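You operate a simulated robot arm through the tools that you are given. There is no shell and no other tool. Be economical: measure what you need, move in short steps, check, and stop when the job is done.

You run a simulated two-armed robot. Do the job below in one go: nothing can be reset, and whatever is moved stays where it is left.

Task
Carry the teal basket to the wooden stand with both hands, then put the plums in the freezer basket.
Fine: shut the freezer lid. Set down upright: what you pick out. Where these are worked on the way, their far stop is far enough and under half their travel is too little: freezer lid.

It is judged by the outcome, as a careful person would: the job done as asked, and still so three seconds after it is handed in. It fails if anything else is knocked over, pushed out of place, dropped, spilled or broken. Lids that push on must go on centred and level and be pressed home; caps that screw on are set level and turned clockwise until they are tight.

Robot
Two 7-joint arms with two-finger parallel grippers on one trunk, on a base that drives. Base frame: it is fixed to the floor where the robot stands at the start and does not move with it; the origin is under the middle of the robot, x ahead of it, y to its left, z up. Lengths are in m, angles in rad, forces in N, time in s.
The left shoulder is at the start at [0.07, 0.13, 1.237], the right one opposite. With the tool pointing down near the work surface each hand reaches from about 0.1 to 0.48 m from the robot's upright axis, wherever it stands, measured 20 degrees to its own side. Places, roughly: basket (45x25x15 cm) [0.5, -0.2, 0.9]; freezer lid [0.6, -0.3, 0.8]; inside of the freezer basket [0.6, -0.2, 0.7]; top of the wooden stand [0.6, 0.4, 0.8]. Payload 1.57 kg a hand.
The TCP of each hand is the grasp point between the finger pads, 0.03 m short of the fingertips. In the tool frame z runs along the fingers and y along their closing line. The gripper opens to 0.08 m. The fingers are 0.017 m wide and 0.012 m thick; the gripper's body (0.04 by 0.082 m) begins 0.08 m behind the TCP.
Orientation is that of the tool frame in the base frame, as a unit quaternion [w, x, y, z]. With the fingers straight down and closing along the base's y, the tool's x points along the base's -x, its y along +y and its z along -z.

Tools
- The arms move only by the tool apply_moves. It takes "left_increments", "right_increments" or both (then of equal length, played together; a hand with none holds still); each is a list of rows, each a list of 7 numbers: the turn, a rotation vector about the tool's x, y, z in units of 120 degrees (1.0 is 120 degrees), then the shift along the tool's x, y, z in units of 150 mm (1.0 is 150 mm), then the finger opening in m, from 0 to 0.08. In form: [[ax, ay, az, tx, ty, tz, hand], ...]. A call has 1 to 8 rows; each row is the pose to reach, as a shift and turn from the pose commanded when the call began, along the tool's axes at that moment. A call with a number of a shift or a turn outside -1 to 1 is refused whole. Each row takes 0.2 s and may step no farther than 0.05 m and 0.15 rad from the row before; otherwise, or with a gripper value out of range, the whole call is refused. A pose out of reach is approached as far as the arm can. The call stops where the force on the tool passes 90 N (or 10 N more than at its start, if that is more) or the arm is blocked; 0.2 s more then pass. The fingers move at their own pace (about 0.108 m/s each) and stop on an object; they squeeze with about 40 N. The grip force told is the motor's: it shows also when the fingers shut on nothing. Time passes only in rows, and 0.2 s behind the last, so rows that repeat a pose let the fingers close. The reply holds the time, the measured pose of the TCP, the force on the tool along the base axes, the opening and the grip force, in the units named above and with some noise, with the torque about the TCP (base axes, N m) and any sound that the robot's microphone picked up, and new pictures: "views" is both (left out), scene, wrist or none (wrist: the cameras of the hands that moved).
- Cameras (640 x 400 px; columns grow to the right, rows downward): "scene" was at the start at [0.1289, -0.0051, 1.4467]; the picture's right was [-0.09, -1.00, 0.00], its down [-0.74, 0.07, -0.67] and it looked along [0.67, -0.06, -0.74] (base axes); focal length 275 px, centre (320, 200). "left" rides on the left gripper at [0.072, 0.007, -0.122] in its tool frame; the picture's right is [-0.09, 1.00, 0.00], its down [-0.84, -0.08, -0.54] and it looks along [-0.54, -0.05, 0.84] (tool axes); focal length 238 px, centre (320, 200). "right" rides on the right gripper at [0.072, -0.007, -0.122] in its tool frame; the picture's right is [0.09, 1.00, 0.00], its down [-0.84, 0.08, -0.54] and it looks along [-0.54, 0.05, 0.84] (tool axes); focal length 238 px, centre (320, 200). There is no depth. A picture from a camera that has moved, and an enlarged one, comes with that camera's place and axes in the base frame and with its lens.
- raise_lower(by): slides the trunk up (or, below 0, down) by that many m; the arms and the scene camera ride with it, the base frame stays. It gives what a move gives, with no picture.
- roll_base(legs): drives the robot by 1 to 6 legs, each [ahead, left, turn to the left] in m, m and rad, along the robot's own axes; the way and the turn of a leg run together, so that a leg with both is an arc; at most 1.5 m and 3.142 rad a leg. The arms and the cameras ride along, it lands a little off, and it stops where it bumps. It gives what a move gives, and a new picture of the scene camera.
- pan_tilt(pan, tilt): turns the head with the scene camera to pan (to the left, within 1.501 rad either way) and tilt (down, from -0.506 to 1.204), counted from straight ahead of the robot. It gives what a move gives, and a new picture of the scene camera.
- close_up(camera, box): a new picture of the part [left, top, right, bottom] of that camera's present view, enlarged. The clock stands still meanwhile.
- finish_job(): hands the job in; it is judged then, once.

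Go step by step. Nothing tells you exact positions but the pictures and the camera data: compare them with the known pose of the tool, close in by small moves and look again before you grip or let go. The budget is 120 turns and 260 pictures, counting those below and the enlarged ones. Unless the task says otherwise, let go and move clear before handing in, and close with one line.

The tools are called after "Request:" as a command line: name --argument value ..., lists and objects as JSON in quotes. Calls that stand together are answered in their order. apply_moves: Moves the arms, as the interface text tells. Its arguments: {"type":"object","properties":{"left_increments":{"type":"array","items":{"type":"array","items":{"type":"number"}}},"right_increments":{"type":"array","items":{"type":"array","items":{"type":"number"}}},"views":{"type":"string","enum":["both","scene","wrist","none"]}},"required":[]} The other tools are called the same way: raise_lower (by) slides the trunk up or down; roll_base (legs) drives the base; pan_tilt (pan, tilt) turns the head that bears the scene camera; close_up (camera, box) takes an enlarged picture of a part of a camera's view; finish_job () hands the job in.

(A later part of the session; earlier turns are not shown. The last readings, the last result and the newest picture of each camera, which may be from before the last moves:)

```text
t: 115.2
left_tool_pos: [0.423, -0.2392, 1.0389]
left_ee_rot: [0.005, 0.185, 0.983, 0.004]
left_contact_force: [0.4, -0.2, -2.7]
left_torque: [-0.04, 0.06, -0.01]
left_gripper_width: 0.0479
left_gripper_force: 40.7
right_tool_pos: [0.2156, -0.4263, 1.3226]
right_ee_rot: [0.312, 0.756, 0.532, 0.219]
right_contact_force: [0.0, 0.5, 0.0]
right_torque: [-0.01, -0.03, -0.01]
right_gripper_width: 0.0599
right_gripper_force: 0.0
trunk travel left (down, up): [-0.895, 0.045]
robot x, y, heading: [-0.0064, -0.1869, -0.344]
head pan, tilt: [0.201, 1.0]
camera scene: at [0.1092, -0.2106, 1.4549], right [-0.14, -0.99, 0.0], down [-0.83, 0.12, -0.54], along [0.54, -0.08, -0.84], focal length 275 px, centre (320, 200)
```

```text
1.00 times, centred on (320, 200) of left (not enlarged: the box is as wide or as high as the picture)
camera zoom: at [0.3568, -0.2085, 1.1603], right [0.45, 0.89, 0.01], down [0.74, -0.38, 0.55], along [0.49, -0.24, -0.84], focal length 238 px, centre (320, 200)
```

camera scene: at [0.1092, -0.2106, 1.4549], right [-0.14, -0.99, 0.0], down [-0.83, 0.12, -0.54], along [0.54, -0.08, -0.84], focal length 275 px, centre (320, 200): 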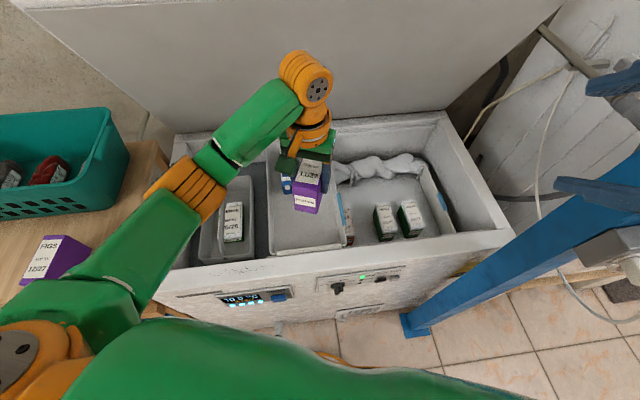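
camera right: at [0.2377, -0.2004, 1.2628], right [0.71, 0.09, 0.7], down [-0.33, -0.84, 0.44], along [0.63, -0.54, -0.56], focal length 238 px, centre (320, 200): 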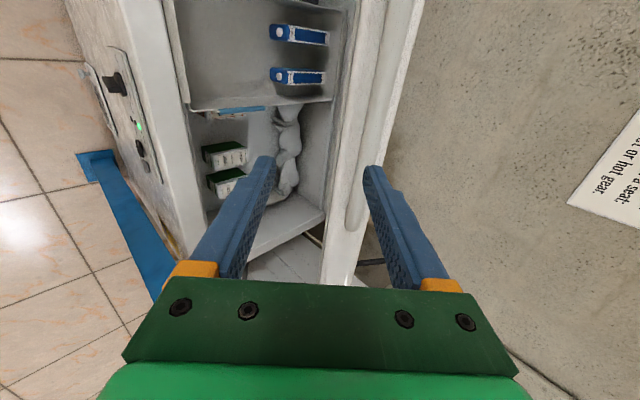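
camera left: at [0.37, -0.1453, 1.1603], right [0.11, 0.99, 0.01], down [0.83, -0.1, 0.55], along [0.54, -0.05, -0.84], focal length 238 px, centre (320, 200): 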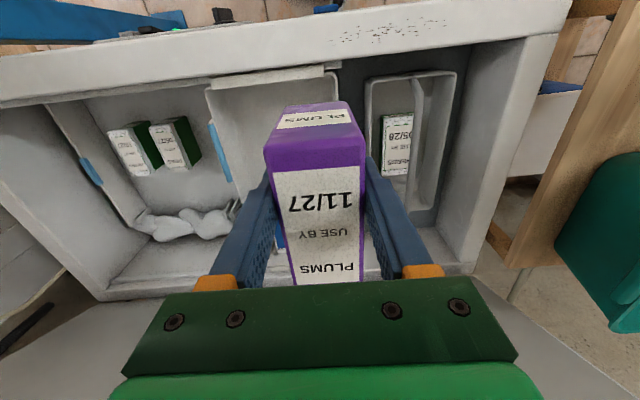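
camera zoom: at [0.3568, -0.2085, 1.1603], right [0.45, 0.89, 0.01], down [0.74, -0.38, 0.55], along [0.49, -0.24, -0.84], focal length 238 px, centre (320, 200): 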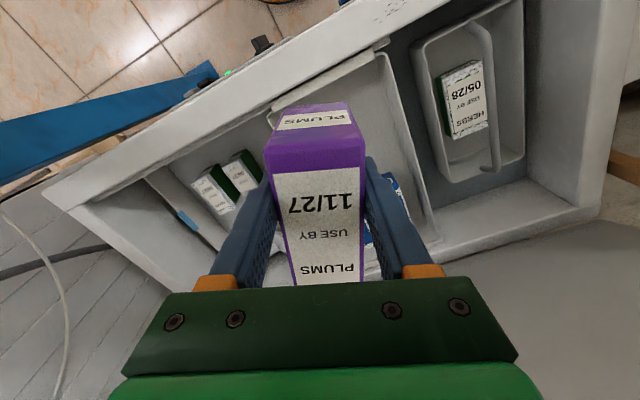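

Request:
roll_base --legs '[[0.03, 0.0, 0.0]]'

Request:
apply_moves --left_increments '[[0, 0, -0.06, -0.08, 0.09, 0, 0.0], [0, 0, -0.12, -0.16, 0.18, 0, 0.0], [0, 0, -0.17, -0.24, 0.26, 0, 0.0]]'

```text
t: 116.1
left_tool_pos: [0.4468, -0.2504, 1.0406]
left_ee_rot: [0.006, 0.186, 0.983, 0.004]
left_contact_force: [-0.4, 0.1, -2.6]
left_torque: [-0.07, 0.02, 0.04]
left_gripper_width: 0.0477
left_gripper_force: 40.1
right_tool_pos: [0.2402, -0.4378, 1.3226]
right_ee_rot: [0.312, 0.755, 0.532, 0.221]
right_contact_force: [-0.3, 0.3, 0.2]
right_torque: [0.02, -0.04, 0.01]
right_gripper_width: 0.0601
right_gripper_force: 0.1
trunk travel left (down, up): [-0.895, 0.045]
robot x, y, heading: [0.022, -0.1989, -0.346]
head pan, tilt: [0.201, 1.0]
camera scene: at [0.133, -0.2217, 1.4552], right [-0.14, -0.99, 0.0], down [-0.83, 0.12, -0.54], along [0.54, -0.08, -0.84], focal length 275 px, centre (320, 200)
```

scene: 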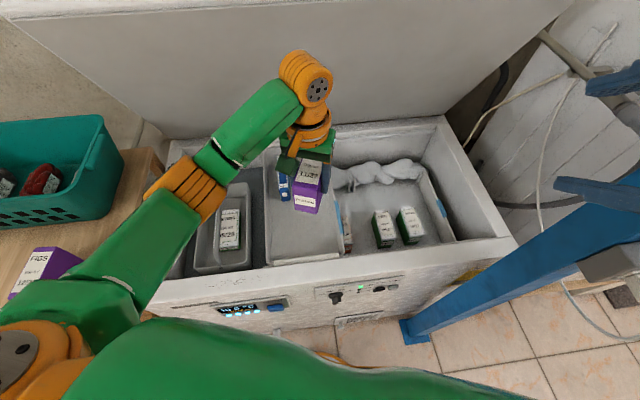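

```text
t: 116.9
left_tool_pos: [0.499, -0.2278, 1.0385]
left_ee_rot: [0.005, 0.008, 1.0, 0.005]
left_contact_force: [0.0, 0.3, -3.3]
left_torque: [-0.01, 0.06, 0.01]
left_gripper_width: 0.0475
left_gripper_force: 40.1
right_tool_pos: [0.245, -0.4395, 1.3229]
right_ee_rot: [0.312, 0.756, 0.532, 0.219]
right_contact_force: [-0.8, -0.1, 0.5]
right_torque: [-0.05, 0.04, 0.0]
right_gripper_width: 0.0602
right_gripper_force: 0.2
trunk travel left (down, up): [-0.895, 0.045]
robot x, y, heading: [0.0261, -0.1995, -0.352]
head pan, tilt: [0.201, 1.0]
camera scene: at [0.1393, -0.2237, 1.4546], right [-0.14, -0.99, 0.0], down [-0.83, 0.12, -0.54], along [0.53, -0.08, -0.84], focal length 275 px, centre (320, 200)
camera left: at [0.4256, -0.2223, 1.1598], right [0.11, 0.99, 0.01], down [0.83, -0.1, 0.55], along [0.55, -0.05, -0.84], focal length 238 px, centre (320, 200)
```

scene: 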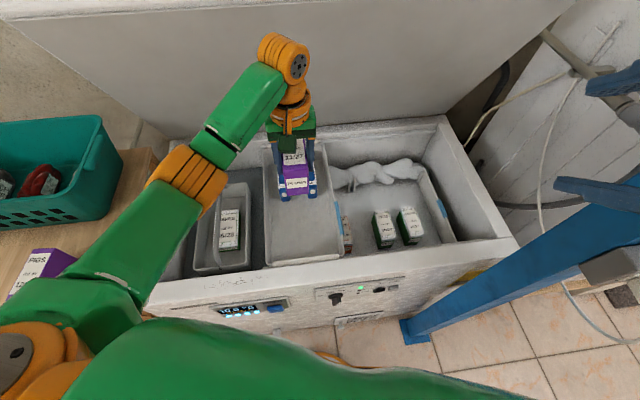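
left: 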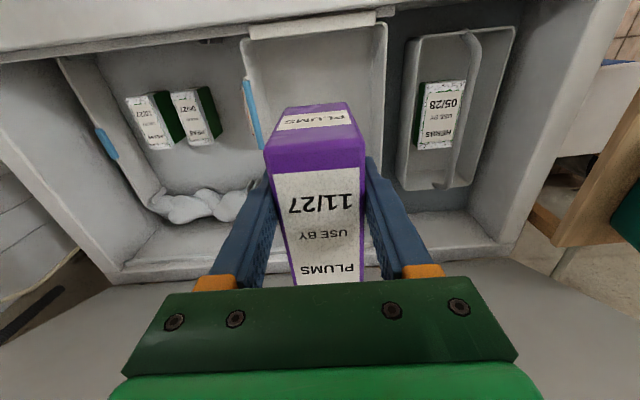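

The box is over the free front area of the freezer basket, aligned. Lowering with the trunk.

Request:
raise_lower --by -0.17

Request:
close_up --camera "left" --box '[0, 0, 640, 400]'

Request:
close_up --camera "scene" --box '[200, 80, 440, 320]'

```text
t: 118.8
left_tool_pos: [0.4984, -0.2275, 0.869]
left_ee_rot: [0.005, 0.008, 1.0, 0.003]
left_contact_force: [0.0, -1.0, -3.0]
left_torque: [0.03, 0.07, -0.01]
left_gripper_width: 0.0479
left_gripper_force: 40.4
right_tool_pos: [0.2454, -0.4403, 1.1521]
right_ee_rot: [0.311, 0.757, 0.532, 0.219]
right_contact_force: [0.5, 0.2, -0.4]
right_torque: [-0.01, -0.03, 0.01]
right_gripper_width: 0.0598
right_gripper_force: 0.1
trunk travel left (down, up): [-0.725, 0.215]
robot x, y, heading: [0.0207, -0.1979, -0.342]
head pan, tilt: [0.201, 1.0]
```

```text
1.00 times, centred on (320, 200) of left (not enlarged: the box is as wide or as high as the picture)
camera zoom: at [0.4257, -0.2224, 0.9897], right [0.11, 0.99, 0.01], down [0.83, -0.1, 0.55], along [0.55, -0.05, -0.84], focal length 238 px, centre (320, 200)
```

zoom: 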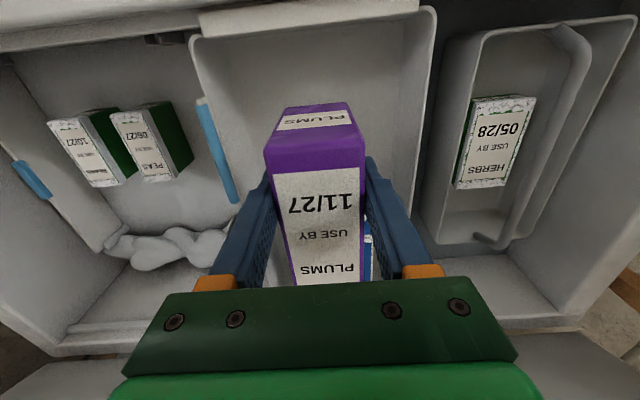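

```text
1.67 times, centred on (320, 200) of scene
camera zoom: at [0.1396, -0.2238, 1.2846], right [-0.14, -0.99, 0.0], down [-0.83, 0.12, -0.54], along [0.53, -0.08, -0.84], focal length 459 px, centre (320, 200)
```

zoom: 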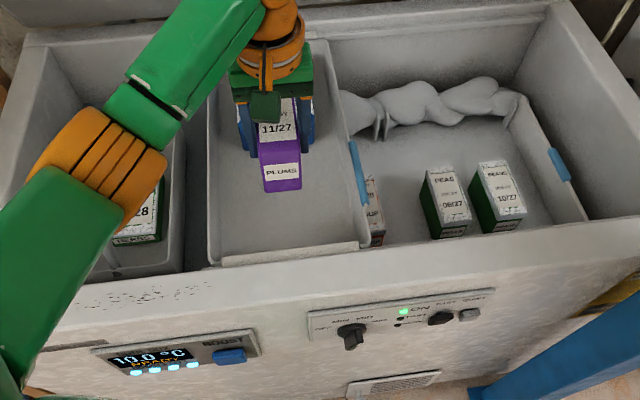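

Request:
raise_lower --by -0.06

Request:
raise_lower --by -0.02

Request:
close_up --camera "scene" --box '[200, 80, 440, 320]'

```text
t: 119.8
left_tool_pos: [0.4987, -0.2285, 0.8086]
left_ee_rot: [0.004, 0.009, 1.0, 0.004]
left_contact_force: [-0.5, -0.6, -2.7]
left_torque: [0.02, 0.06, 0.02]
left_gripper_width: 0.0478
left_gripper_force: 39.8
right_tool_pos: [0.2456, -0.4392, 1.0909]
right_ee_rot: [0.311, 0.756, 0.533, 0.219]
right_contact_force: [-0.3, 0.0, 0.3]
right_torque: [-0.01, -0.03, 0.01]
right_gripper_width: 0.06
right_gripper_force: 0.0
trunk travel left (down, up): [-0.665, 0.275]
robot x, y, heading: [0.0218, -0.1992, -0.349]
head pan, tilt: [0.201, 1.0]
```

```text
t: 120.5
left_tool_pos: [0.499, -0.2282, 0.7883]
left_ee_rot: [0.004, 0.009, 1.0, 0.003]
left_contact_force: [-0.2, 0.0, -3.2]
left_torque: [0.01, 0.06, -0.01]
left_gripper_width: 0.0477
left_gripper_force: 39.7
right_tool_pos: [0.2452, -0.4403, 1.0717]
right_ee_rot: [0.311, 0.756, 0.533, 0.219]
right_contact_force: [-0.7, -0.3, 0.1]
right_torque: [-0.01, 0.01, 0.0]
right_gripper_width: 0.0601
right_gripper_force: 0.0
trunk travel left (down, up): [-0.645, 0.295]
robot x, y, heading: [0.023, -0.1947, -0.345]
head pan, tilt: [0.201, 1.0]
```

```text
1.67 times, centred on (320, 200) of scene
camera zoom: at [0.1395, -0.2238, 1.2045], right [-0.14, -0.99, 0.0], down [-0.83, 0.12, -0.54], along [0.53, -0.08, -0.84], focal length 459 px, centre (320, 200)
```

zoom: 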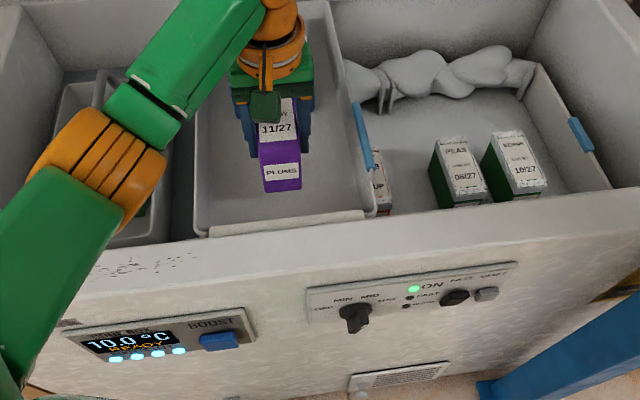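

Request:
raise_lower --by -0.012

```text
t: 121.1
left_tool_pos: [0.499, -0.2281, 0.7752]
left_ee_rot: [0.004, 0.008, 1.0, 0.004]
left_contact_force: [0.4, 0.4, -2.7]
left_torque: [0.02, 0.04, 0.03]
left_gripper_width: 0.0476
left_gripper_force: 40.1
right_tool_pos: [0.2467, -0.4389, 1.0582]
right_ee_rot: [0.311, 0.757, 0.532, 0.219]
right_contact_force: [-0.3, -0.1, -0.3]
right_torque: [-0.05, 0.02, -0.02]
right_gripper_width: 0.0601
right_gripper_force: 0.1
trunk travel left (down, up): [-0.633, 0.307]
robot x, y, heading: [0.0223, -0.1968, -0.345]
head pan, tilt: [0.201, 1.0]
```

Request:
raise_lower --by -0.012

```text
t: 121.7
left_tool_pos: [0.4991, -0.2284, 0.7645]
left_ee_rot: [0.005, 0.008, 1.0, 0.004]
left_contact_force: [0.7, 0.4, -3.0]
left_torque: [-0.01, 0.04, 0.0]
left_gripper_width: 0.0477
left_gripper_force: 39.9
right_tool_pos: [0.2459, -0.4397, 1.0479]
right_ee_rot: [0.311, 0.756, 0.533, 0.219]
right_contact_force: [0.1, -0.8, 0.3]
right_torque: [-0.04, -0.04, -0.01]
right_gripper_width: 0.0601
right_gripper_force: 0.0
trunk travel left (down, up): [-0.621, 0.319]
robot x, y, heading: [0.0221, -0.1965, -0.347]
head pan, tilt: [0.201, 1.0]
```

Request:
raise_lower --by -0.012

Request:
close_up --camera "left" --box '[160, 0, 480, 300]'

Request:
close_up --camera "scene" --box '[220, 60, 400, 240]'

```text
t: 122.3
left_tool_pos: [0.499, -0.2286, 0.7519]
left_ee_rot: [0.005, 0.008, 1.0, 0.004]
left_contact_force: [-0.5, 0.8, -3.1]
left_torque: [-0.01, 0.06, 0.01]
left_gripper_width: 0.0474
left_gripper_force: 40.1
right_tool_pos: [0.2451, -0.4402, 1.0359]
right_ee_rot: [0.311, 0.756, 0.533, 0.219]
right_contact_force: [-0.2, 0.4, 0.7]
right_torque: [-0.02, -0.02, 0.01]
right_gripper_width: 0.06
right_gripper_force: 0.0
trunk travel left (down, up): [-0.609, 0.331]
robot x, y, heading: [0.0218, -0.1997, -0.345]
head pan, tilt: [0.201, 1.0]
```

```text
1.33 times, centred on (320, 150) of left
camera zoom: at [0.4256, -0.2224, 0.8736], right [0.11, 0.99, 0.01], down [0.83, -0.1, 0.55], along [0.55, -0.05, -0.84], focal length 318 px, centre (320, 267)
```

zoom: 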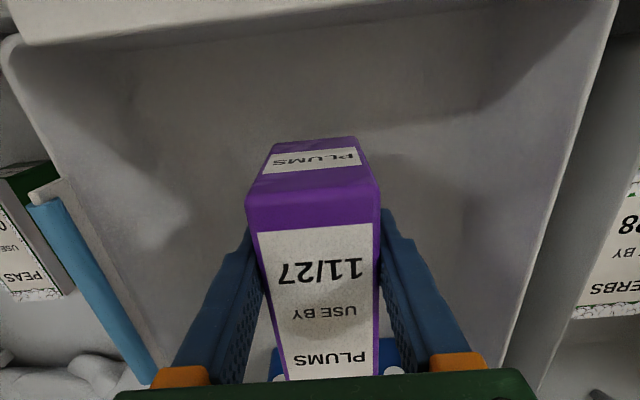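

```text
2.22 times, centred on (310, 150) of scene
camera zoom: at [0.1395, -0.2238, 1.1685], right [-0.14, -0.99, 0.0], down [-0.83, 0.12, -0.54], along [0.53, -0.08, -0.84], focal length 612 px, centre (342, 311)
```

zoom: 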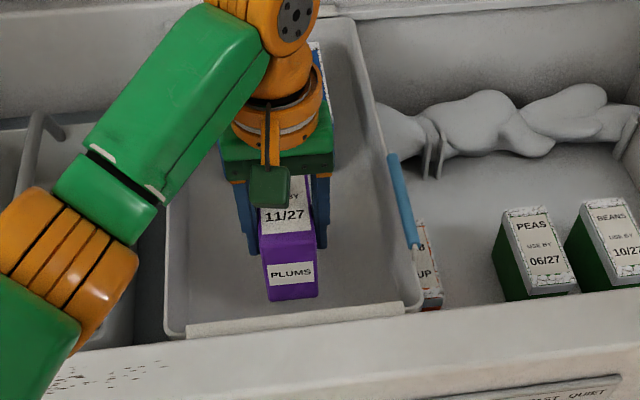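

From here I lower with the arm in small steps to keep the elbow clear of the rim.

Request:
apply_moves --left_increments '[[0, 0, 0, 0, 0, 0.04, 0.0], [0, 0, 0, 0, 0, 0.08, 0.0]]' --views "none"

```text
t: 122.9
left_tool_pos: [0.4989, -0.2276, 0.7398]
left_ee_rot: [0.004, 0.009, 1.0, 0.003]
left_contact_force: [0.5, -0.2, -3.3]
left_torque: [0.02, 0.05, 0.01]
left_gripper_width: 0.0477
left_gripper_force: 40.0
right_tool_pos: [0.2454, -0.441, 1.0356]
right_ee_rot: [0.312, 0.756, 0.532, 0.219]
right_contact_force: [0.3, -0.2, 0.5]
right_torque: [-0.04, -0.03, 0.0]
right_gripper_width: 0.0601
right_gripper_force: 0.0
trunk travel left (down, up): [-0.609, 0.331]
robot x, y, heading: [0.0229, -0.2014, -0.341]
head pan, tilt: [0.201, 1.0]
```

Request:
apply_moves --left_increments '[[0, 0, 0, 0, 0, 0.04, 0.0], [0, 0, 0, 0, 0, 0.08, 0.0]]' --views "none"

```text
t: 123.5
left_tool_pos: [0.5001, -0.2286, 0.7279]
left_ee_rot: [0.004, 0.009, 1.0, 0.003]
left_contact_force: [0.7, 0.1, -2.6]
left_torque: [0.01, 0.09, 0.02]
left_gripper_width: 0.0477
left_gripper_force: 39.8
right_tool_pos: [0.2465, -0.4399, 1.037]
right_ee_rot: [0.311, 0.756, 0.532, 0.219]
right_contact_force: [-0.3, 0.7, 0.1]
right_torque: [-0.02, 0.01, 0.0]
right_gripper_width: 0.0601
right_gripper_force: 0.1
trunk travel left (down, up): [-0.609, 0.331]
robot x, y, heading: [0.022, -0.1966, -0.349]
head pan, tilt: [0.201, 1.0]
```

Request:
apply_moves --left_increments '[[0, 0, 0, 0, 0, 0.04, 0.0], [0, 0, 0, 0, 0, 0.08, 0.0]]' --views "both"

```text
t: 124.1
left_tool_pos: [0.4981, -0.2272, 0.7169]
left_ee_rot: [0.005, 0.009, 1.0, 0.003]
left_contact_force: [1.3, 0.4, 2.1]
left_torque: [-0.1, 0.12, 0.07]
left_gripper_width: 0.0477
left_gripper_force: 40.4
right_tool_pos: [0.2455, -0.4397, 1.0351]
right_ee_rot: [0.311, 0.757, 0.532, 0.219]
right_contact_force: [-0.4, 0.5, -0.6]
right_torque: [0.03, -0.01, 0.0]
right_gripper_width: 0.06
right_gripper_force: 0.1
trunk travel left (down, up): [-0.609, 0.331]
robot x, y, heading: [0.0218, -0.198, -0.345]
head pan, tilt: [0.201, 1.0]
camera scene: at [0.1386, -0.2237, 1.1688], right [-0.14, -0.99, 0.0], down [-0.83, 0.12, -0.54], along [0.53, -0.08, -0.84], focal length 275 px, centre (320, 200)
camera left: at [0.4257, -0.2219, 0.8388], right [0.11, 0.99, 0.01], down [0.83, -0.1, 0.55], along [0.55, -0.05, -0.83], focal length 238 px, centre (320, 200)
```

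scene: 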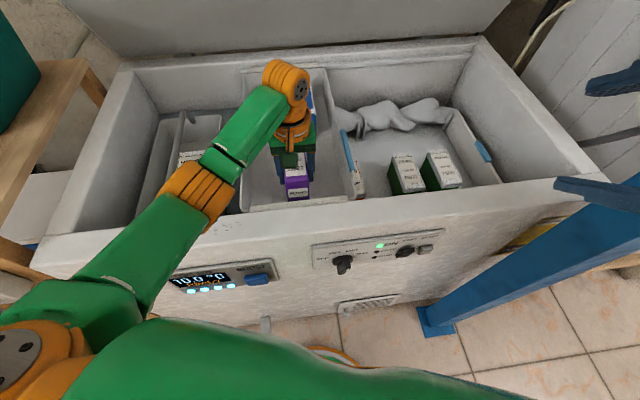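
left: 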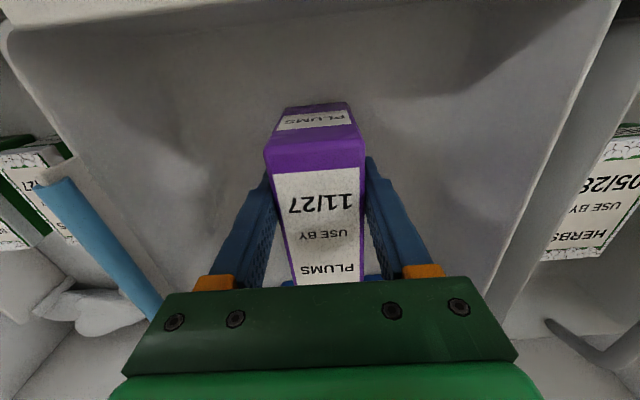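

The box has touched down (force flipped sign). Release slowly.

Request:
apply_moves --left_increments '[[0, 0, 0, 0, 0, 0.006, 0.0], [0, 0, 0, 0, 0, 0.006, 0.055], [0, 0, 0, 0, 0, 0.006, 0.075], [0, 0, 0, 0, 0, 0.006, 0.075]]' --views "wrist"

```text
t: 125.1
left_tool_pos: [0.4988, -0.2287, 0.7151]
left_ee_rot: [0.005, 0.009, 1.0, 0.003]
left_contact_force: [-0.1, -0.1, 0.4]
left_torque: [-0.01, 0.02, -0.01]
left_gripper_width: 0.0753
left_gripper_force: 0.1
right_tool_pos: [0.2448, -0.4414, 1.0356]
right_ee_rot: [0.311, 0.756, 0.532, 0.22]
right_contact_force: [-0.8, -0.3, -0.5]
right_torque: [0.01, 0.01, 0.01]
right_gripper_width: 0.0599
right_gripper_force: 0.0
trunk travel left (down, up): [-0.609, 0.331]
robot x, y, heading: [0.0211, -0.1979, -0.348]
head pan, tilt: [0.201, 1.0]
camera left: at [0.4261, -0.2225, 0.8366], right [0.11, 0.99, 0.01], down [0.83, -0.1, 0.55], along [0.55, -0.05, -0.84], focal length 238 px, centre (320, 200)
```

left: 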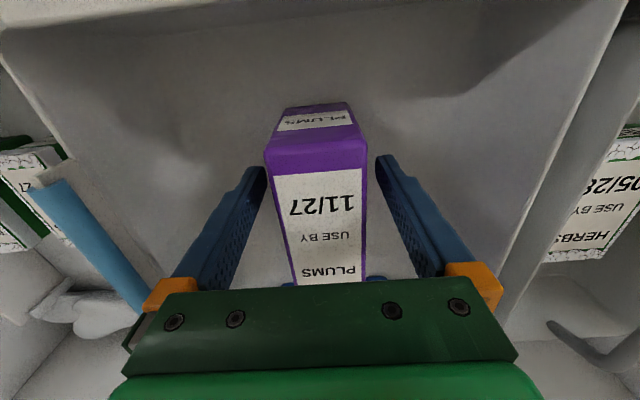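

Released and standing. Raise straight up with the arm, then the trunk.

Request:
apply_moves --left_increments '[[0, 0, 0, 0, 0, -0.2, 0.075], [0, 0, 0, 0, 0, -0.5, 0.075], [0, 0, 0, 0, 0, -0.8, 0.075], [0, 0, 0, 0, 0, -1.0, 0.075]]' --views "none"

Request:
raise_lower --by 0.28

Request:
close_up --camera "scene" --box '[160, 60, 460, 300]'

Request:
close_up --camera "left" --box '[0, 0, 640, 400]'

```text
t: 126.1
left_tool_pos: [0.4988, -0.2306, 0.8656]
left_ee_rot: [0.006, 0.009, 1.0, 0.004]
left_contact_force: [0.2, 1.0, 0.1]
left_torque: [0.0, 0.0, 0.03]
left_gripper_width: 0.0751
left_gripper_force: 0.0
right_tool_pos: [0.2445, -0.4396, 1.0357]
right_ee_rot: [0.311, 0.756, 0.532, 0.219]
right_contact_force: [-0.2, 0.4, -0.3]
right_torque: [0.02, 0.0, 0.03]
right_gripper_width: 0.06
right_gripper_force: 0.1
trunk travel left (down, up): [-0.609, 0.331]
robot x, y, heading: [0.0234, -0.1992, -0.345]
head pan, tilt: [0.201, 1.0]
```

```text
t: 128.9
left_tool_pos: [0.4998, -0.2297, 1.147]
left_ee_rot: [0.005, 0.009, 1.0, 0.004]
left_contact_force: [0.8, -0.1, -0.5]
left_torque: [-0.04, -0.02, 0.04]
left_gripper_width: 0.0751
left_gripper_force: 0.0
right_tool_pos: [0.2446, -0.4412, 1.3155]
right_ee_rot: [0.311, 0.756, 0.532, 0.219]
right_contact_force: [0.8, 0.0, -0.2]
right_torque: [0.0, 0.03, 0.0]
right_gripper_width: 0.0601
right_gripper_force: 0.0
trunk travel left (down, up): [-0.889, 0.051]
robot x, y, heading: [0.0243, -0.1964, -0.347]
head pan, tilt: [0.201, 1.0]
```

```text
1.67 times, centred on (310, 180) of scene
camera zoom: at [0.1389, -0.2238, 1.4486], right [-0.14, -0.99, 0.0], down [-0.83, 0.12, -0.54], along [0.53, -0.08, -0.84], focal length 459 px, centre (337, 233)
```

zoom: 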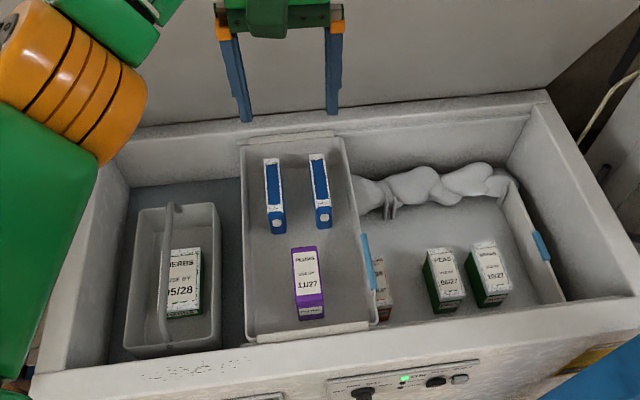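

```text
1.00 times, centred on (320, 200) of left (not enlarged: the box is as wide or as high as the picture)
camera zoom: at [0.4262, -0.2242, 1.2673], right [0.11, 0.99, 0.01], down [0.83, -0.1, 0.55], along [0.55, -0.05, -0.84], focal length 238 px, centre (320, 200)
```

zoom: 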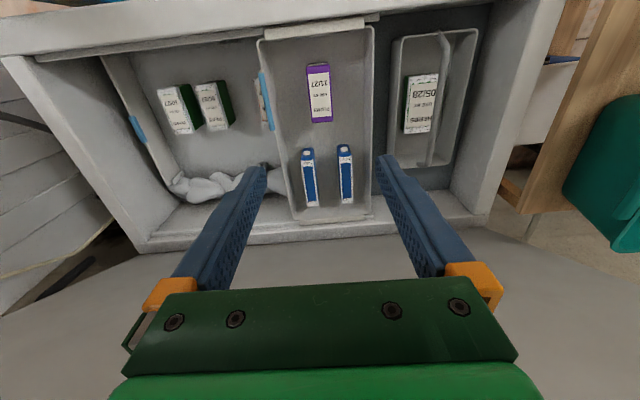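

The plums stand upright in the freezer basket. Next is shutting the lid: I'll back off, turn straight and line the right hand up with the handle.

Request:
roll_base --legs '[[-0.13, 0.0, 0.0], [0.0, 0.1, 0.347]]'

Request:
pan_tilt --pan 0.0 --tilt 0.4

```text
t: 131.2
left_tool_pos: [0.3771, 0.0719, 1.1464]
left_ee_rot: [0.004, -0.163, 0.987, 0.006]
left_contact_force: [-0.3, 0.1, 0.1]
left_torque: [0.01, 0.01, 0.0]
left_gripper_width: 0.0749
left_gripper_force: 0.1
right_tool_pos: [0.2095, -0.2119, 1.3145]
right_ee_rot: [0.268, 0.654, 0.653, 0.27]
right_contact_force: [0.1, -0.6, -0.8]
right_torque: [0.05, -0.02, -0.01]
right_gripper_width: 0.0599
right_gripper_force: 0.1
trunk travel left (down, up): [-0.889, 0.051]
robot x, y, heading: [-0.0797, -0.0578, -0.002]
head pan, tilt: [0.201, 1.0]
camera scene: at [0.0367, -0.0443, 1.4486], right [0.2, -0.98, 0.0], down [-0.83, -0.16, -0.54], along [0.53, 0.11, -0.84], focal length 275 px, centre (320, 200)
```

scene: 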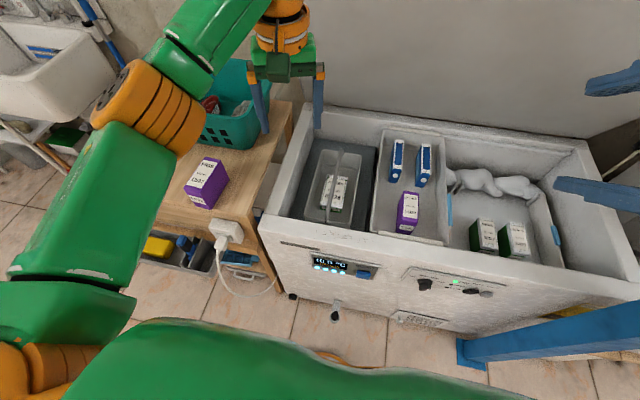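

```text
t: 132.2
left_tool_pos: [0.3772, 0.076, 1.1448]
left_ee_rot: [0.005, -0.163, 0.987, 0.004]
left_contact_force: [0.0, -0.4, -0.7]
left_torque: [-0.03, -0.03, -0.02]
left_gripper_width: 0.0751
left_gripper_force: 0.0
right_tool_pos: [0.2087, -0.207, 1.3155]
right_ee_rot: [0.269, 0.654, 0.654, 0.269]
right_contact_force: [0.5, -0.4, 0.3]
right_torque: [0.03, 0.01, -0.01]
right_gripper_width: 0.0601
right_gripper_force: 0.1
trunk travel left (down, up): [-0.889, 0.051]
robot x, y, heading: [-0.0848, -0.0553, -0.005]
head pan, tilt: [0.0, 0.4]
camera scene: at [0.061, -0.0538, 1.4988], right [0.0, -1.0, 0.0], down [-0.39, 0.0, -0.92], along [0.92, 0.0, -0.39], focal length 275 px, centre (320, 200)
```

scene: 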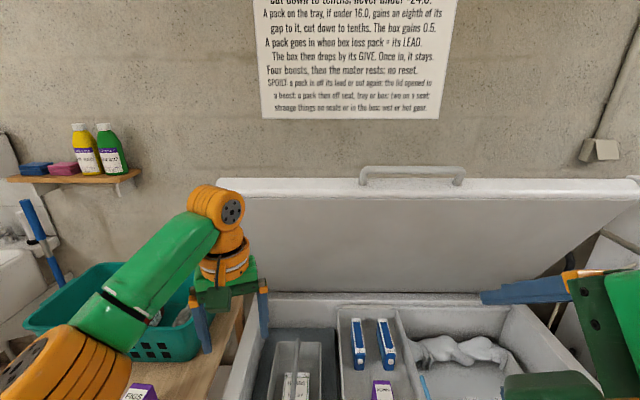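

Request:
apply_moves --left_increments '[[0, 0, 0, 0.18, 0.14, -0.13, 0.0], [0, 0, 0, 0.35, 0.29, -0.27, 0.0], [0, 0, 0, 0.53, 0.43, -0.4, 0.0], [0, 0, 0, 0.7, 0.58, -0.53, 0.0], [0, 0, 0, 0.88, 0.72, -0.667, 0.0]]' --views "none"

Request:
roll_base --legs '[[0.1, 0.0, 0.0]]'

Request:
apply_moves --right_increments '[[-0.065, 0, 0, 0, 0.22, 0.157, 0.05], [-0.13, 0, 0, 0, 0.44, 0.314, 0.05], [-0.192, 0, 0, 0, 0.66, 0.471, 0.05]]' --views "none"

```text
t: 133.4
left_tool_pos: [0.2135, 0.1348, 1.2446]
left_ee_rot: [0.005, -0.162, 0.987, 0.004]
left_contact_force: [0.4, 0.0, 0.7]
left_torque: [0.01, -0.02, 0.01]
left_gripper_width: 0.0
left_gripper_force: 21.1
right_tool_pos: [0.2059, -0.2076, 1.3173]
right_ee_rot: [0.27, 0.653, 0.654, 0.269]
right_contact_force: [0.3, -0.1, 0.7]
right_torque: [-0.01, -0.03, 0.0]
right_gripper_width: 0.0597
right_gripper_force: 0.1
trunk travel left (down, up): [-0.889, 0.051]
robot x, y, heading: [-0.0792, -0.0592, 0.001]
head pan, tilt: [0.0, 0.4]
```

```text
t: 134.6
left_tool_pos: [0.3096, 0.1339, 1.2453]
left_ee_rot: [0.008, -0.164, 0.986, 0.004]
left_contact_force: [-0.6, -1.0, 0.1]
left_torque: [0.0, -0.05, 0.01]
left_gripper_width: 0.0
left_gripper_force: 22.2
right_tool_pos: [0.3011, -0.2083, 1.317]
right_ee_rot: [0.272, 0.653, 0.653, 0.271]
right_contact_force: [-0.5, 0.3, 0.2]
right_torque: [0.03, -0.02, -0.01]
right_gripper_width: 0.0598
right_gripper_force: 0.1
trunk travel left (down, up): [-0.889, 0.051]
robot x, y, heading: [0.0168, -0.0534, 0.006]
head pan, tilt: [0.0, 0.4]
camera scene: at [0.1521, -0.0544, 1.4998], right [0.0, -1.0, 0.0], down [-0.38, 0.0, -0.92], along [0.92, 0.0, -0.38], focal length 275 px, centre (320, 200)
```

scene: 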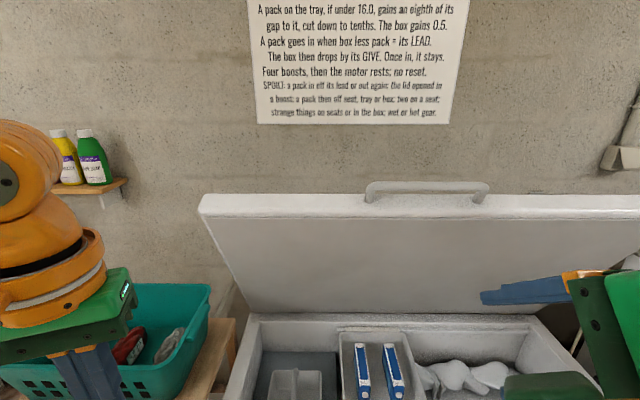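

```text
t: 135.4
left_tool_pos: [0.3167, 0.1337, 1.2437]
left_ee_rot: [0.003, -0.163, 0.987, 0.005]
left_contact_force: [-0.3, 0.8, 0.6]
left_torque: [0.0, 0.04, -0.02]
left_gripper_width: 0.0
left_gripper_force: 21.5
right_tool_pos: [0.4316, -0.2084, 1.3345]
right_ee_rot: [0.394, 0.586, 0.588, 0.394]
right_contact_force: [0.9, -0.4, 0.3]
right_torque: [-0.04, -0.01, 0.02]
right_gripper_width: 0.0497
right_gripper_force: 0.1
trunk travel left (down, up): [-0.889, 0.051]
robot x, y, heading: [0.0133, -0.0542, -0.001]
head pan, tilt: [0.0, 0.4]
```

Request:
apply_moves --right_increments '[[0, 0, 0, -0.03, 0.155, 0.213, 0.05], [0, 0, 0, -0.06, 0.31, 0.426, 0.05], [0, 0, 0, -0.08, 0.463, 0.639, 0.05], [0, 0, 0, -0.08, 0.463, 0.639, 0.05]]'

```text
t: 136.4
left_tool_pos: [0.3154, 0.1329, 1.2448]
left_ee_rot: [0.005, -0.163, 0.987, 0.004]
left_contact_force: [-0.2, 0.7, 0.3]
left_torque: [0.03, 0.0, 0.01]
left_gripper_width: 0.0
left_gripper_force: 21.0
right_tool_pos: [0.5423, -0.2206, 1.3623]
right_ee_rot: [0.395, 0.586, 0.588, 0.394]
right_contact_force: [-1.0, -0.5, -0.6]
right_torque: [0.02, 0.04, -0.02]
right_gripper_width: 0.0499
right_gripper_force: 0.0
trunk travel left (down, up): [-0.889, 0.051]
robot x, y, heading: [0.0188, -0.0541, 0.001]
head pan, tilt: [0.0, 0.4]
camera scene: at [0.1601, -0.0543, 1.4989], right [0.0, -1.0, 0.0], down [-0.39, 0.0, -0.92], along [0.92, 0.0, -0.39], focal length 275 px, centre (320, 200)
camera right: at [0.4281, -0.147, 1.4025], right [0.38, 0.09, 0.92], down [-0.47, -0.84, 0.28], along [0.8, -0.54, -0.27], focal length 238 px, centre (320, 200)
```

scene: 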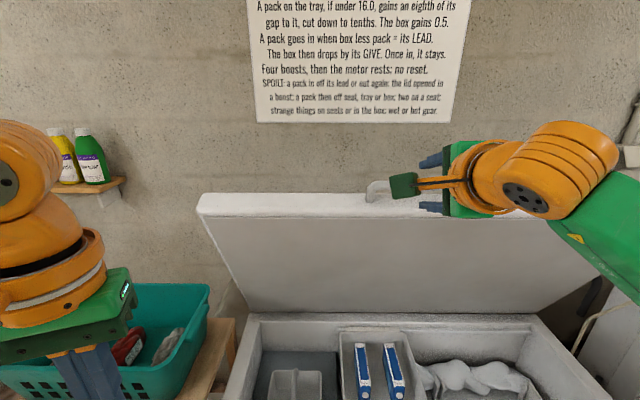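
right: 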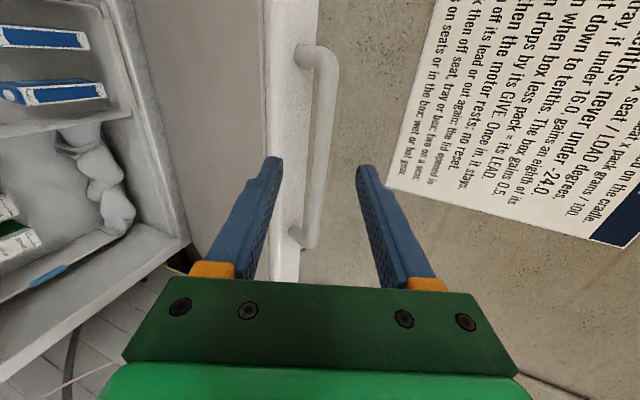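

Request:
apply_moves --right_increments '[[0, 0, 0, 0, 0.02, 0.2, 0.036], [0, 0, 0, 0, 0.02, 0.4, 0.036], [0, 0, 0, 0, 0.02, 0.55, 0.036], [0, 0, 0, 0, 0.02, 0.55, 0.036]]' --views "wrist"

```text
t: 137.4
left_tool_pos: [0.3151, 0.1334, 1.2446]
left_ee_rot: [0.005, -0.163, 0.987, 0.004]
left_contact_force: [0.0, 0.3, 0.4]
left_torque: [0.03, 0.03, 0.02]
left_gripper_width: 0.0
left_gripper_force: 21.8
right_tool_pos: [0.6185, -0.2173, 1.3346]
right_ee_rot: [0.395, 0.587, 0.587, 0.394]
right_contact_force: [0.1, -0.1, 0.7]
right_torque: [0.03, -0.05, 0.0]
right_gripper_width: 0.0358
right_gripper_force: 0.1
trunk travel left (down, up): [-0.889, 0.051]
robot x, y, heading: [0.0188, -0.053, 0.005]
head pan, tilt: [0.0, 0.4]
camera right: at [0.5043, -0.1452, 1.3746], right [0.38, 0.09, 0.92], down [-0.47, -0.84, 0.28], along [0.8, -0.54, -0.27], focal length 238 px, centre (320, 200)
```

right: 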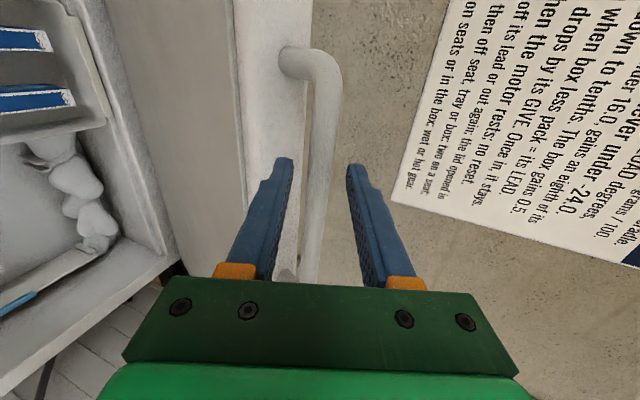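

Request:
apply_moves --right_increments '[[0, 0, 0, 0, 0, 0, 0.01], [0, 0, 0, 0, 0, 0, 0.0], [0, 0, 0, 0, -0.12, -0.1, 0.0], [0, 0, 0, 0, -0.237, -0.202, 0.0]]' --views "wrist"

```text
t: 138.4
left_tool_pos: [0.3149, 0.1328, 1.2452]
left_ee_rot: [0.004, -0.163, 0.987, 0.005]
left_contact_force: [-0.2, -0.1, 0.1]
left_torque: [-0.03, -0.01, 0.04]
left_gripper_width: 0.0001
left_gripper_force: 21.3
right_tool_pos: [0.578, -0.2193, 1.3148]
right_ee_rot: [0.396, 0.587, 0.586, 0.394]
right_contact_force: [0.1, 0.1, 0.2]
right_torque: [0.0, -0.02, 0.01]
right_gripper_width: 0.0
right_gripper_force: 21.9
trunk travel left (down, up): [-0.889, 0.051]
robot x, y, heading: [0.0178, -0.0553, -0.0]
head pan, tilt: [0.0, 0.4]
camera right: at [0.4639, -0.1462, 1.3546], right [0.38, 0.09, 0.92], down [-0.47, -0.84, 0.28], along [0.8, -0.54, -0.27], focal length 238 px, centre (320, 200)
```

right: 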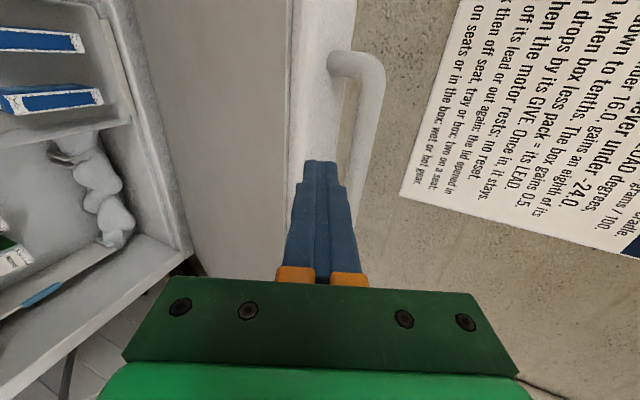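

The fingers hadn't reached far enough and slipped off. I'll retry about 3.5 cm deeper.

Request:
apply_moves --right_increments '[[0, 0, 0, 0, 0, -0.25, 0.02], [0, 0, 0, 0, 0.225, -0.2, 0.04], [0, 0, 0, 0, 0.225, 0.1, 0.04], [0, 0, 0, 0, 0.225, 0.3, 0.04], [0, 0, 0, 0, 0.225, 0.42, 0.04], [0, 0, 0, 0, 0.225, 0.42, 0.04]]' --views "wrist"

```text
t: 139.8
left_tool_pos: [0.3156, 0.1338, 1.2437]
left_ee_rot: [0.004, -0.162, 0.987, 0.005]
left_contact_force: [-0.1, 0.1, 0.6]
left_torque: [0.02, -0.02, 0.03]
left_gripper_width: 0.0
left_gripper_force: 21.6
right_tool_pos: [0.6494, -0.2174, 1.3217]
right_ee_rot: [0.394, 0.586, 0.587, 0.395]
right_contact_force: [-0.2, 0.3, -0.5]
right_torque: [-0.02, -0.02, 0.03]
right_gripper_width: 0.0399
right_gripper_force: 0.2
trunk travel left (down, up): [-0.889, 0.051]
robot x, y, heading: [0.0187, -0.055, -0.002]
head pan, tilt: [0.0, 0.4]
camera right: at [0.5356, -0.1455, 1.3612], right [0.38, 0.09, 0.92], down [-0.47, -0.84, 0.28], along [0.8, -0.54, -0.27], focal length 238 px, centre (320, 200)
```

right: 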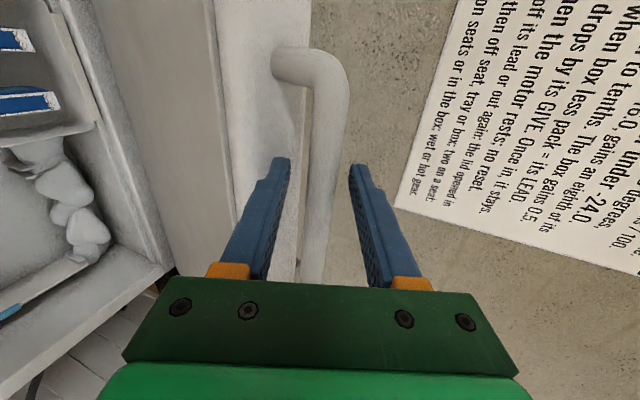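

Request:
apply_moves --right_increments '[[0, 0, 0, 0, 0, 0.03, 0.02], [0, 0, 0, 0, 0, 0.03, 0.0], [0, 0, 0, 0, 0, 0.03, 0.0]]' --views "wrist"

```text
t: 140.6
left_tool_pos: [0.3147, 0.1324, 1.2448]
left_ee_rot: [0.005, -0.163, 0.987, 0.004]
left_contact_force: [0.5, 0.3, -0.1]
left_torque: [0.0, -0.01, 0.0]
left_gripper_width: 0.0
left_gripper_force: 21.3
right_tool_pos: [0.6543, -0.2183, 1.3204]
right_ee_rot: [0.394, 0.588, 0.587, 0.394]
right_contact_force: [-0.9, -0.1, -1.3]
right_torque: [0.19, 0.01, -0.36]
right_gripper_width: 0.018
right_gripper_force: 32.3
trunk travel left (down, up): [-0.889, 0.051]
robot x, y, heading: [0.0177, -0.0549, -0.0]
head pan, tilt: [0.0, 0.4]
camera right: at [0.5398, -0.1465, 1.36], right [0.38, 0.09, 0.92], down [-0.47, -0.84, 0.28], along [0.8, -0.54, -0.27], focal length 238 px, centre (320, 200)
```

right: 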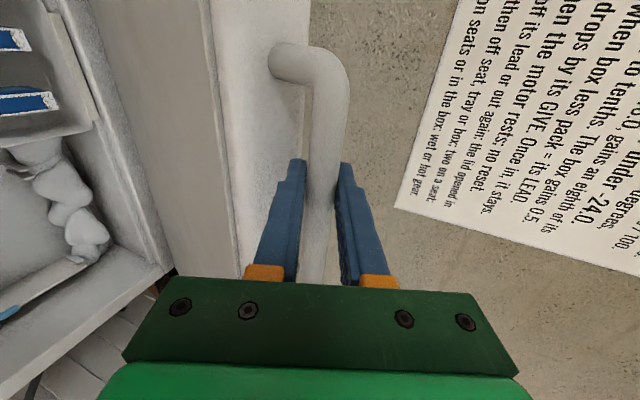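

Gripped. Pull along the arc.

Request:
apply_moves --right_increments '[[0, 0, 0, 0, -0.115, -0.105, 0.0], [0, 0, 0, 0, -0.227, -0.206, 0.0], [0, 0, 0, 0, -0.35, -0.3, 0.0], [0, 0, 0, 0, -0.472, -0.394, 0.0]]' --views "wrist"

```text
t: 141.6
left_tool_pos: [0.315, 0.1324, 1.2449]
left_ee_rot: [0.005, -0.162, 0.987, 0.006]
left_contact_force: [-0.2, 0.0, -0.2]
left_torque: [-0.01, 0.0, 0.02]
left_gripper_width: 0.0003
left_gripper_force: 21.0
right_tool_pos: [0.5699, -0.2171, 1.2743]
right_ee_rot: [0.394, 0.587, 0.587, 0.395]
right_contact_force: [-1.7, -2.8, 3.9]
right_torque: [0.14, 0.12, 0.22]
right_gripper_width: 0.0177
right_gripper_force: 32.8
trunk travel left (down, up): [-0.889, 0.051]
robot x, y, heading: [0.0154, -0.0569, -0.0]
head pan, tilt: [0.0, 0.4]
camera right: at [0.4547, -0.1455, 1.3147], right [0.38, 0.09, 0.92], down [-0.47, -0.84, 0.28], along [0.8, -0.54, -0.27], focal length 238 px, centre (320, 200)
```

right: 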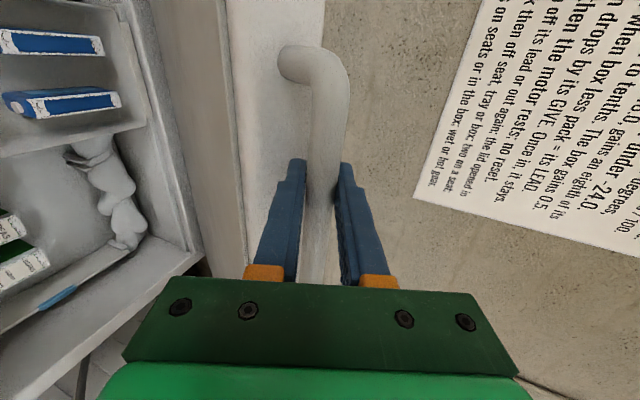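

Request:
apply_moves --right_increments '[[0, 0, 0, 0, -0.259, -0.168, 0.0], [0, 0, 0, 0, -0.529, -0.315, 0.0], [0, 0, 0, 0, -0.81, -0.441, 0.0]]' --views "scene"

```text
t: 142.4
left_tool_pos: [0.3135, 0.1347, 1.2445]
left_ee_rot: [0.006, -0.164, 0.986, 0.004]
left_contact_force: [0.8, 0.0, 0.3]
left_torque: [0.0, -0.05, -0.01]
left_gripper_width: 0.0
left_gripper_force: 21.4
right_tool_pos: [0.4622, -0.216, 1.1874]
right_ee_rot: [0.395, 0.586, 0.587, 0.395]
right_contact_force: [-4.3, 1.9, 4.7]
right_torque: [0.3, 0.14, 0.3]
right_gripper_width: 0.0179
right_gripper_force: 32.8
trunk travel left (down, up): [-0.889, 0.051]
robot x, y, heading: [0.0141, -0.058, -0.003]
head pan, tilt: [0.0, 0.4]
camera scene: at [0.1579, -0.0526, 1.4991], right [0.0, -1.0, 0.0], down [-0.39, 0.0, -0.92], along [0.92, 0.0, -0.39], focal length 275 px, centre (320, 200)
```

scene: 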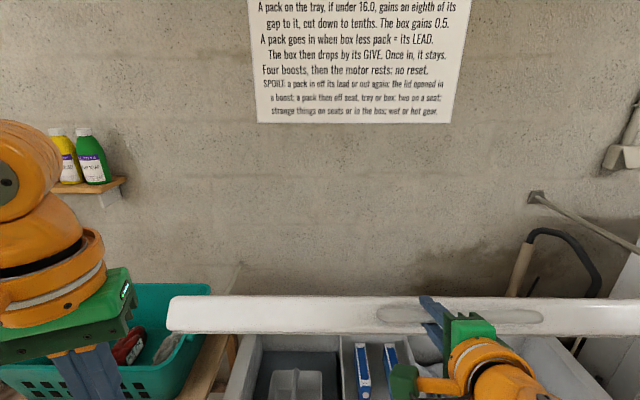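

Request:
apply_moves --right_increments '[[0, 0, 0, 0, -0.13, -0.05, 0.0], [0, 0, 0, 0, -0.258, -0.0925, 0.0], [0, 0, 0, 0, -0.39, -0.13, 0.0], [0, 0, 0, 0, -0.522, -0.167, 0.0]]' --views "none"

```text
t: 143.4
left_tool_pos: [0.3024, 0.1327, 1.2481]
left_ee_rot: [0.01, -0.162, 0.987, 0.003]
left_contact_force: [-0.2, 0.5, 0.0]
left_torque: [-0.01, -0.02, -0.01]
left_gripper_width: 0.0
left_gripper_force: 21.2
right_tool_pos: [0.4402, -0.2176, 1.1632]
right_ee_rot: [0.398, 0.585, 0.584, 0.398]
right_contact_force: [-17.4, -3.0, 17.5]
right_torque: [0.16, -0.07, -0.26]
right_gripper_width: 0.0179
right_gripper_force: 32.4
right hand out of reach, approached as far as the arm can: row 1, 2, 3, 4
trunk travel left (down, up): [-0.889, 0.051]
robot x, y, heading: [0.0178, -0.0551, -0.001]
head pan, tilt: [0.0, 0.4]
```

Lid is at about 40° and the right arm is at its limit. I'll bring the left fist above the lid to push it down the rest of the way.

Request:
apply_moves --left_increments '[[0, 0, 0, 0, 0, -0.3, 0.0], [0, 0, 0, -0.2, -0.16, -0.4, 0.0], [0, 0, 0, -0.42, -0.32, -0.4, 0.0], [0, 0, 0, -0.64, -0.48, -0.4, 0.0], [0, 0, 0, -0.841, -0.638, -0.4, 0.0]]' --views "both"

```text
t: 144.6
left_tool_pos: [0.4091, 0.0943, 1.3007]
left_ee_rot: [0.011, -0.163, 0.987, 0.003]
left_contact_force: [0.1, -0.8, 0.7]
left_torque: [0.0, -0.01, -0.01]
left_gripper_width: 0.0004
left_gripper_force: 21.1
left hand out of reach, approached as far as the arm can: row 4, 5
right_tool_pos: [0.4418, -0.2174, 1.1637]
right_ee_rot: [0.398, 0.584, 0.585, 0.398]
right_contact_force: [-16.7, -3.5, 17.0]
right_torque: [0.41, -0.03, 0.44]
right_gripper_width: 0.0177
right_gripper_force: 32.4
trunk travel left (down, up): [-0.889, 0.051]
robot x, y, heading: [0.0179, -0.0532, 0.002]
head pan, tilt: [0.0, 0.4]
camera scene: at [0.1444, -0.0549, 1.5005], right [0.0, -1.0, 0.0], down [-0.38, 0.0, -0.93], along [0.93, 0.0, -0.38], focal length 275 px, centre (320, 200)
camera left: at [0.3352, 0.0752, 1.4207], right [-0.23, 0.97, 0.01], down [0.81, 0.19, 0.56], along [0.54, 0.13, -0.83], focal length 238 px, centre (320, 200)
```

scene: 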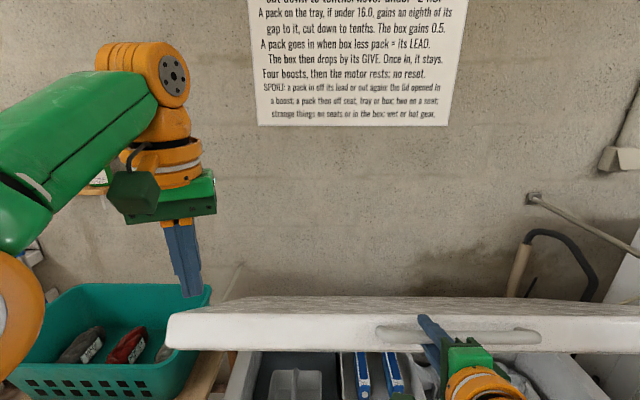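
left: 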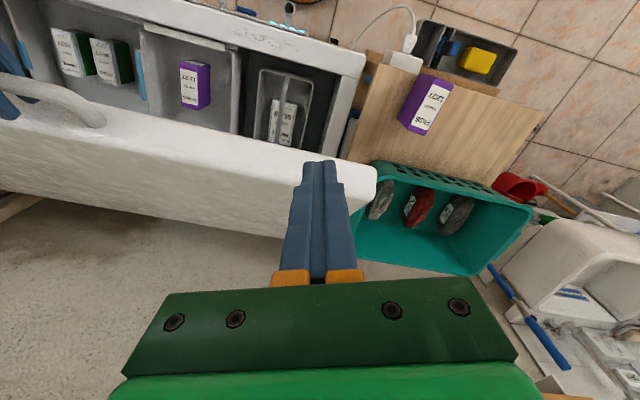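

I'll walk the lid down with small alternating base-back and trunk-down steps while the right hand holds the handle.

Request:
roll_base --legs '[[-0.02, 0.0, 0.0]]'

Request:
raise_lower --by -0.024

```text
t: 145.4
left_tool_pos: [0.4048, 0.0951, 1.2943]
left_ee_rot: [0.004, -0.163, 0.987, 0.005]
left_contact_force: [0.0, -0.6, 0.4]
left_torque: [0.01, -0.01, 0.01]
left_gripper_width: 0.0003
left_gripper_force: 21.3
right_tool_pos: [0.4358, -0.216, 1.1567]
right_ee_rot: [0.393, 0.588, 0.588, 0.393]
right_contact_force: [3.2, -1.1, -1.6]
right_torque: [0.14, 0.2, -0.36]
right_gripper_width: 0.0178
right_gripper_force: 32.6
trunk travel left (down, up): [-0.889, 0.051]
robot x, y, heading: [0.0002, -0.0551, -0.001]
head pan, tilt: [0.0, 0.4]
camera scene: at [0.1434, -0.0547, 1.4985], right [0.0, -1.0, 0.0], down [-0.39, 0.0, -0.92], along [0.92, 0.0, -0.39], focal length 275 px, centre (320, 200)
```

scene: 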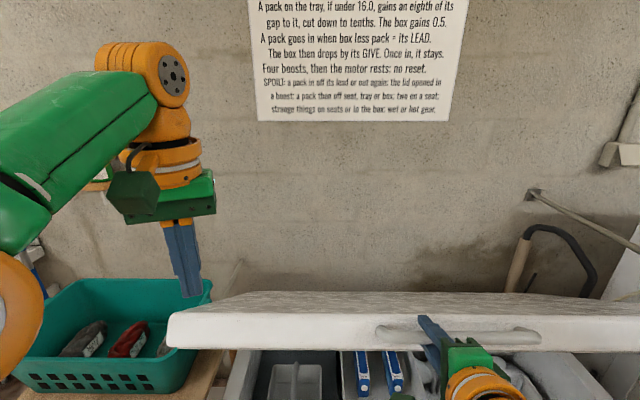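

```text
t: 146.1
left_tool_pos: [0.3882, 0.095, 1.2753]
left_ee_rot: [0.011, -0.163, 0.987, 0.003]
left_contact_force: [0.6, 0.0, 0.6]
left_torque: [0.01, -0.01, 0.02]
left_gripper_width: 0.0002
left_gripper_force: 21.5
right_tool_pos: [0.422, -0.216, 1.1402]
right_ee_rot: [0.397, 0.585, 0.584, 0.397]
right_contact_force: [-17.7, -1.2, 14.5]
right_torque: [0.38, -0.03, -0.01]
right_gripper_width: 0.0177
right_gripper_force: 32.4
trunk travel left (down, up): [-0.865, 0.075]
robot x, y, heading: [-0.0032, -0.0556, -0.001]
head pan, tilt: [0.0, 0.4]
```

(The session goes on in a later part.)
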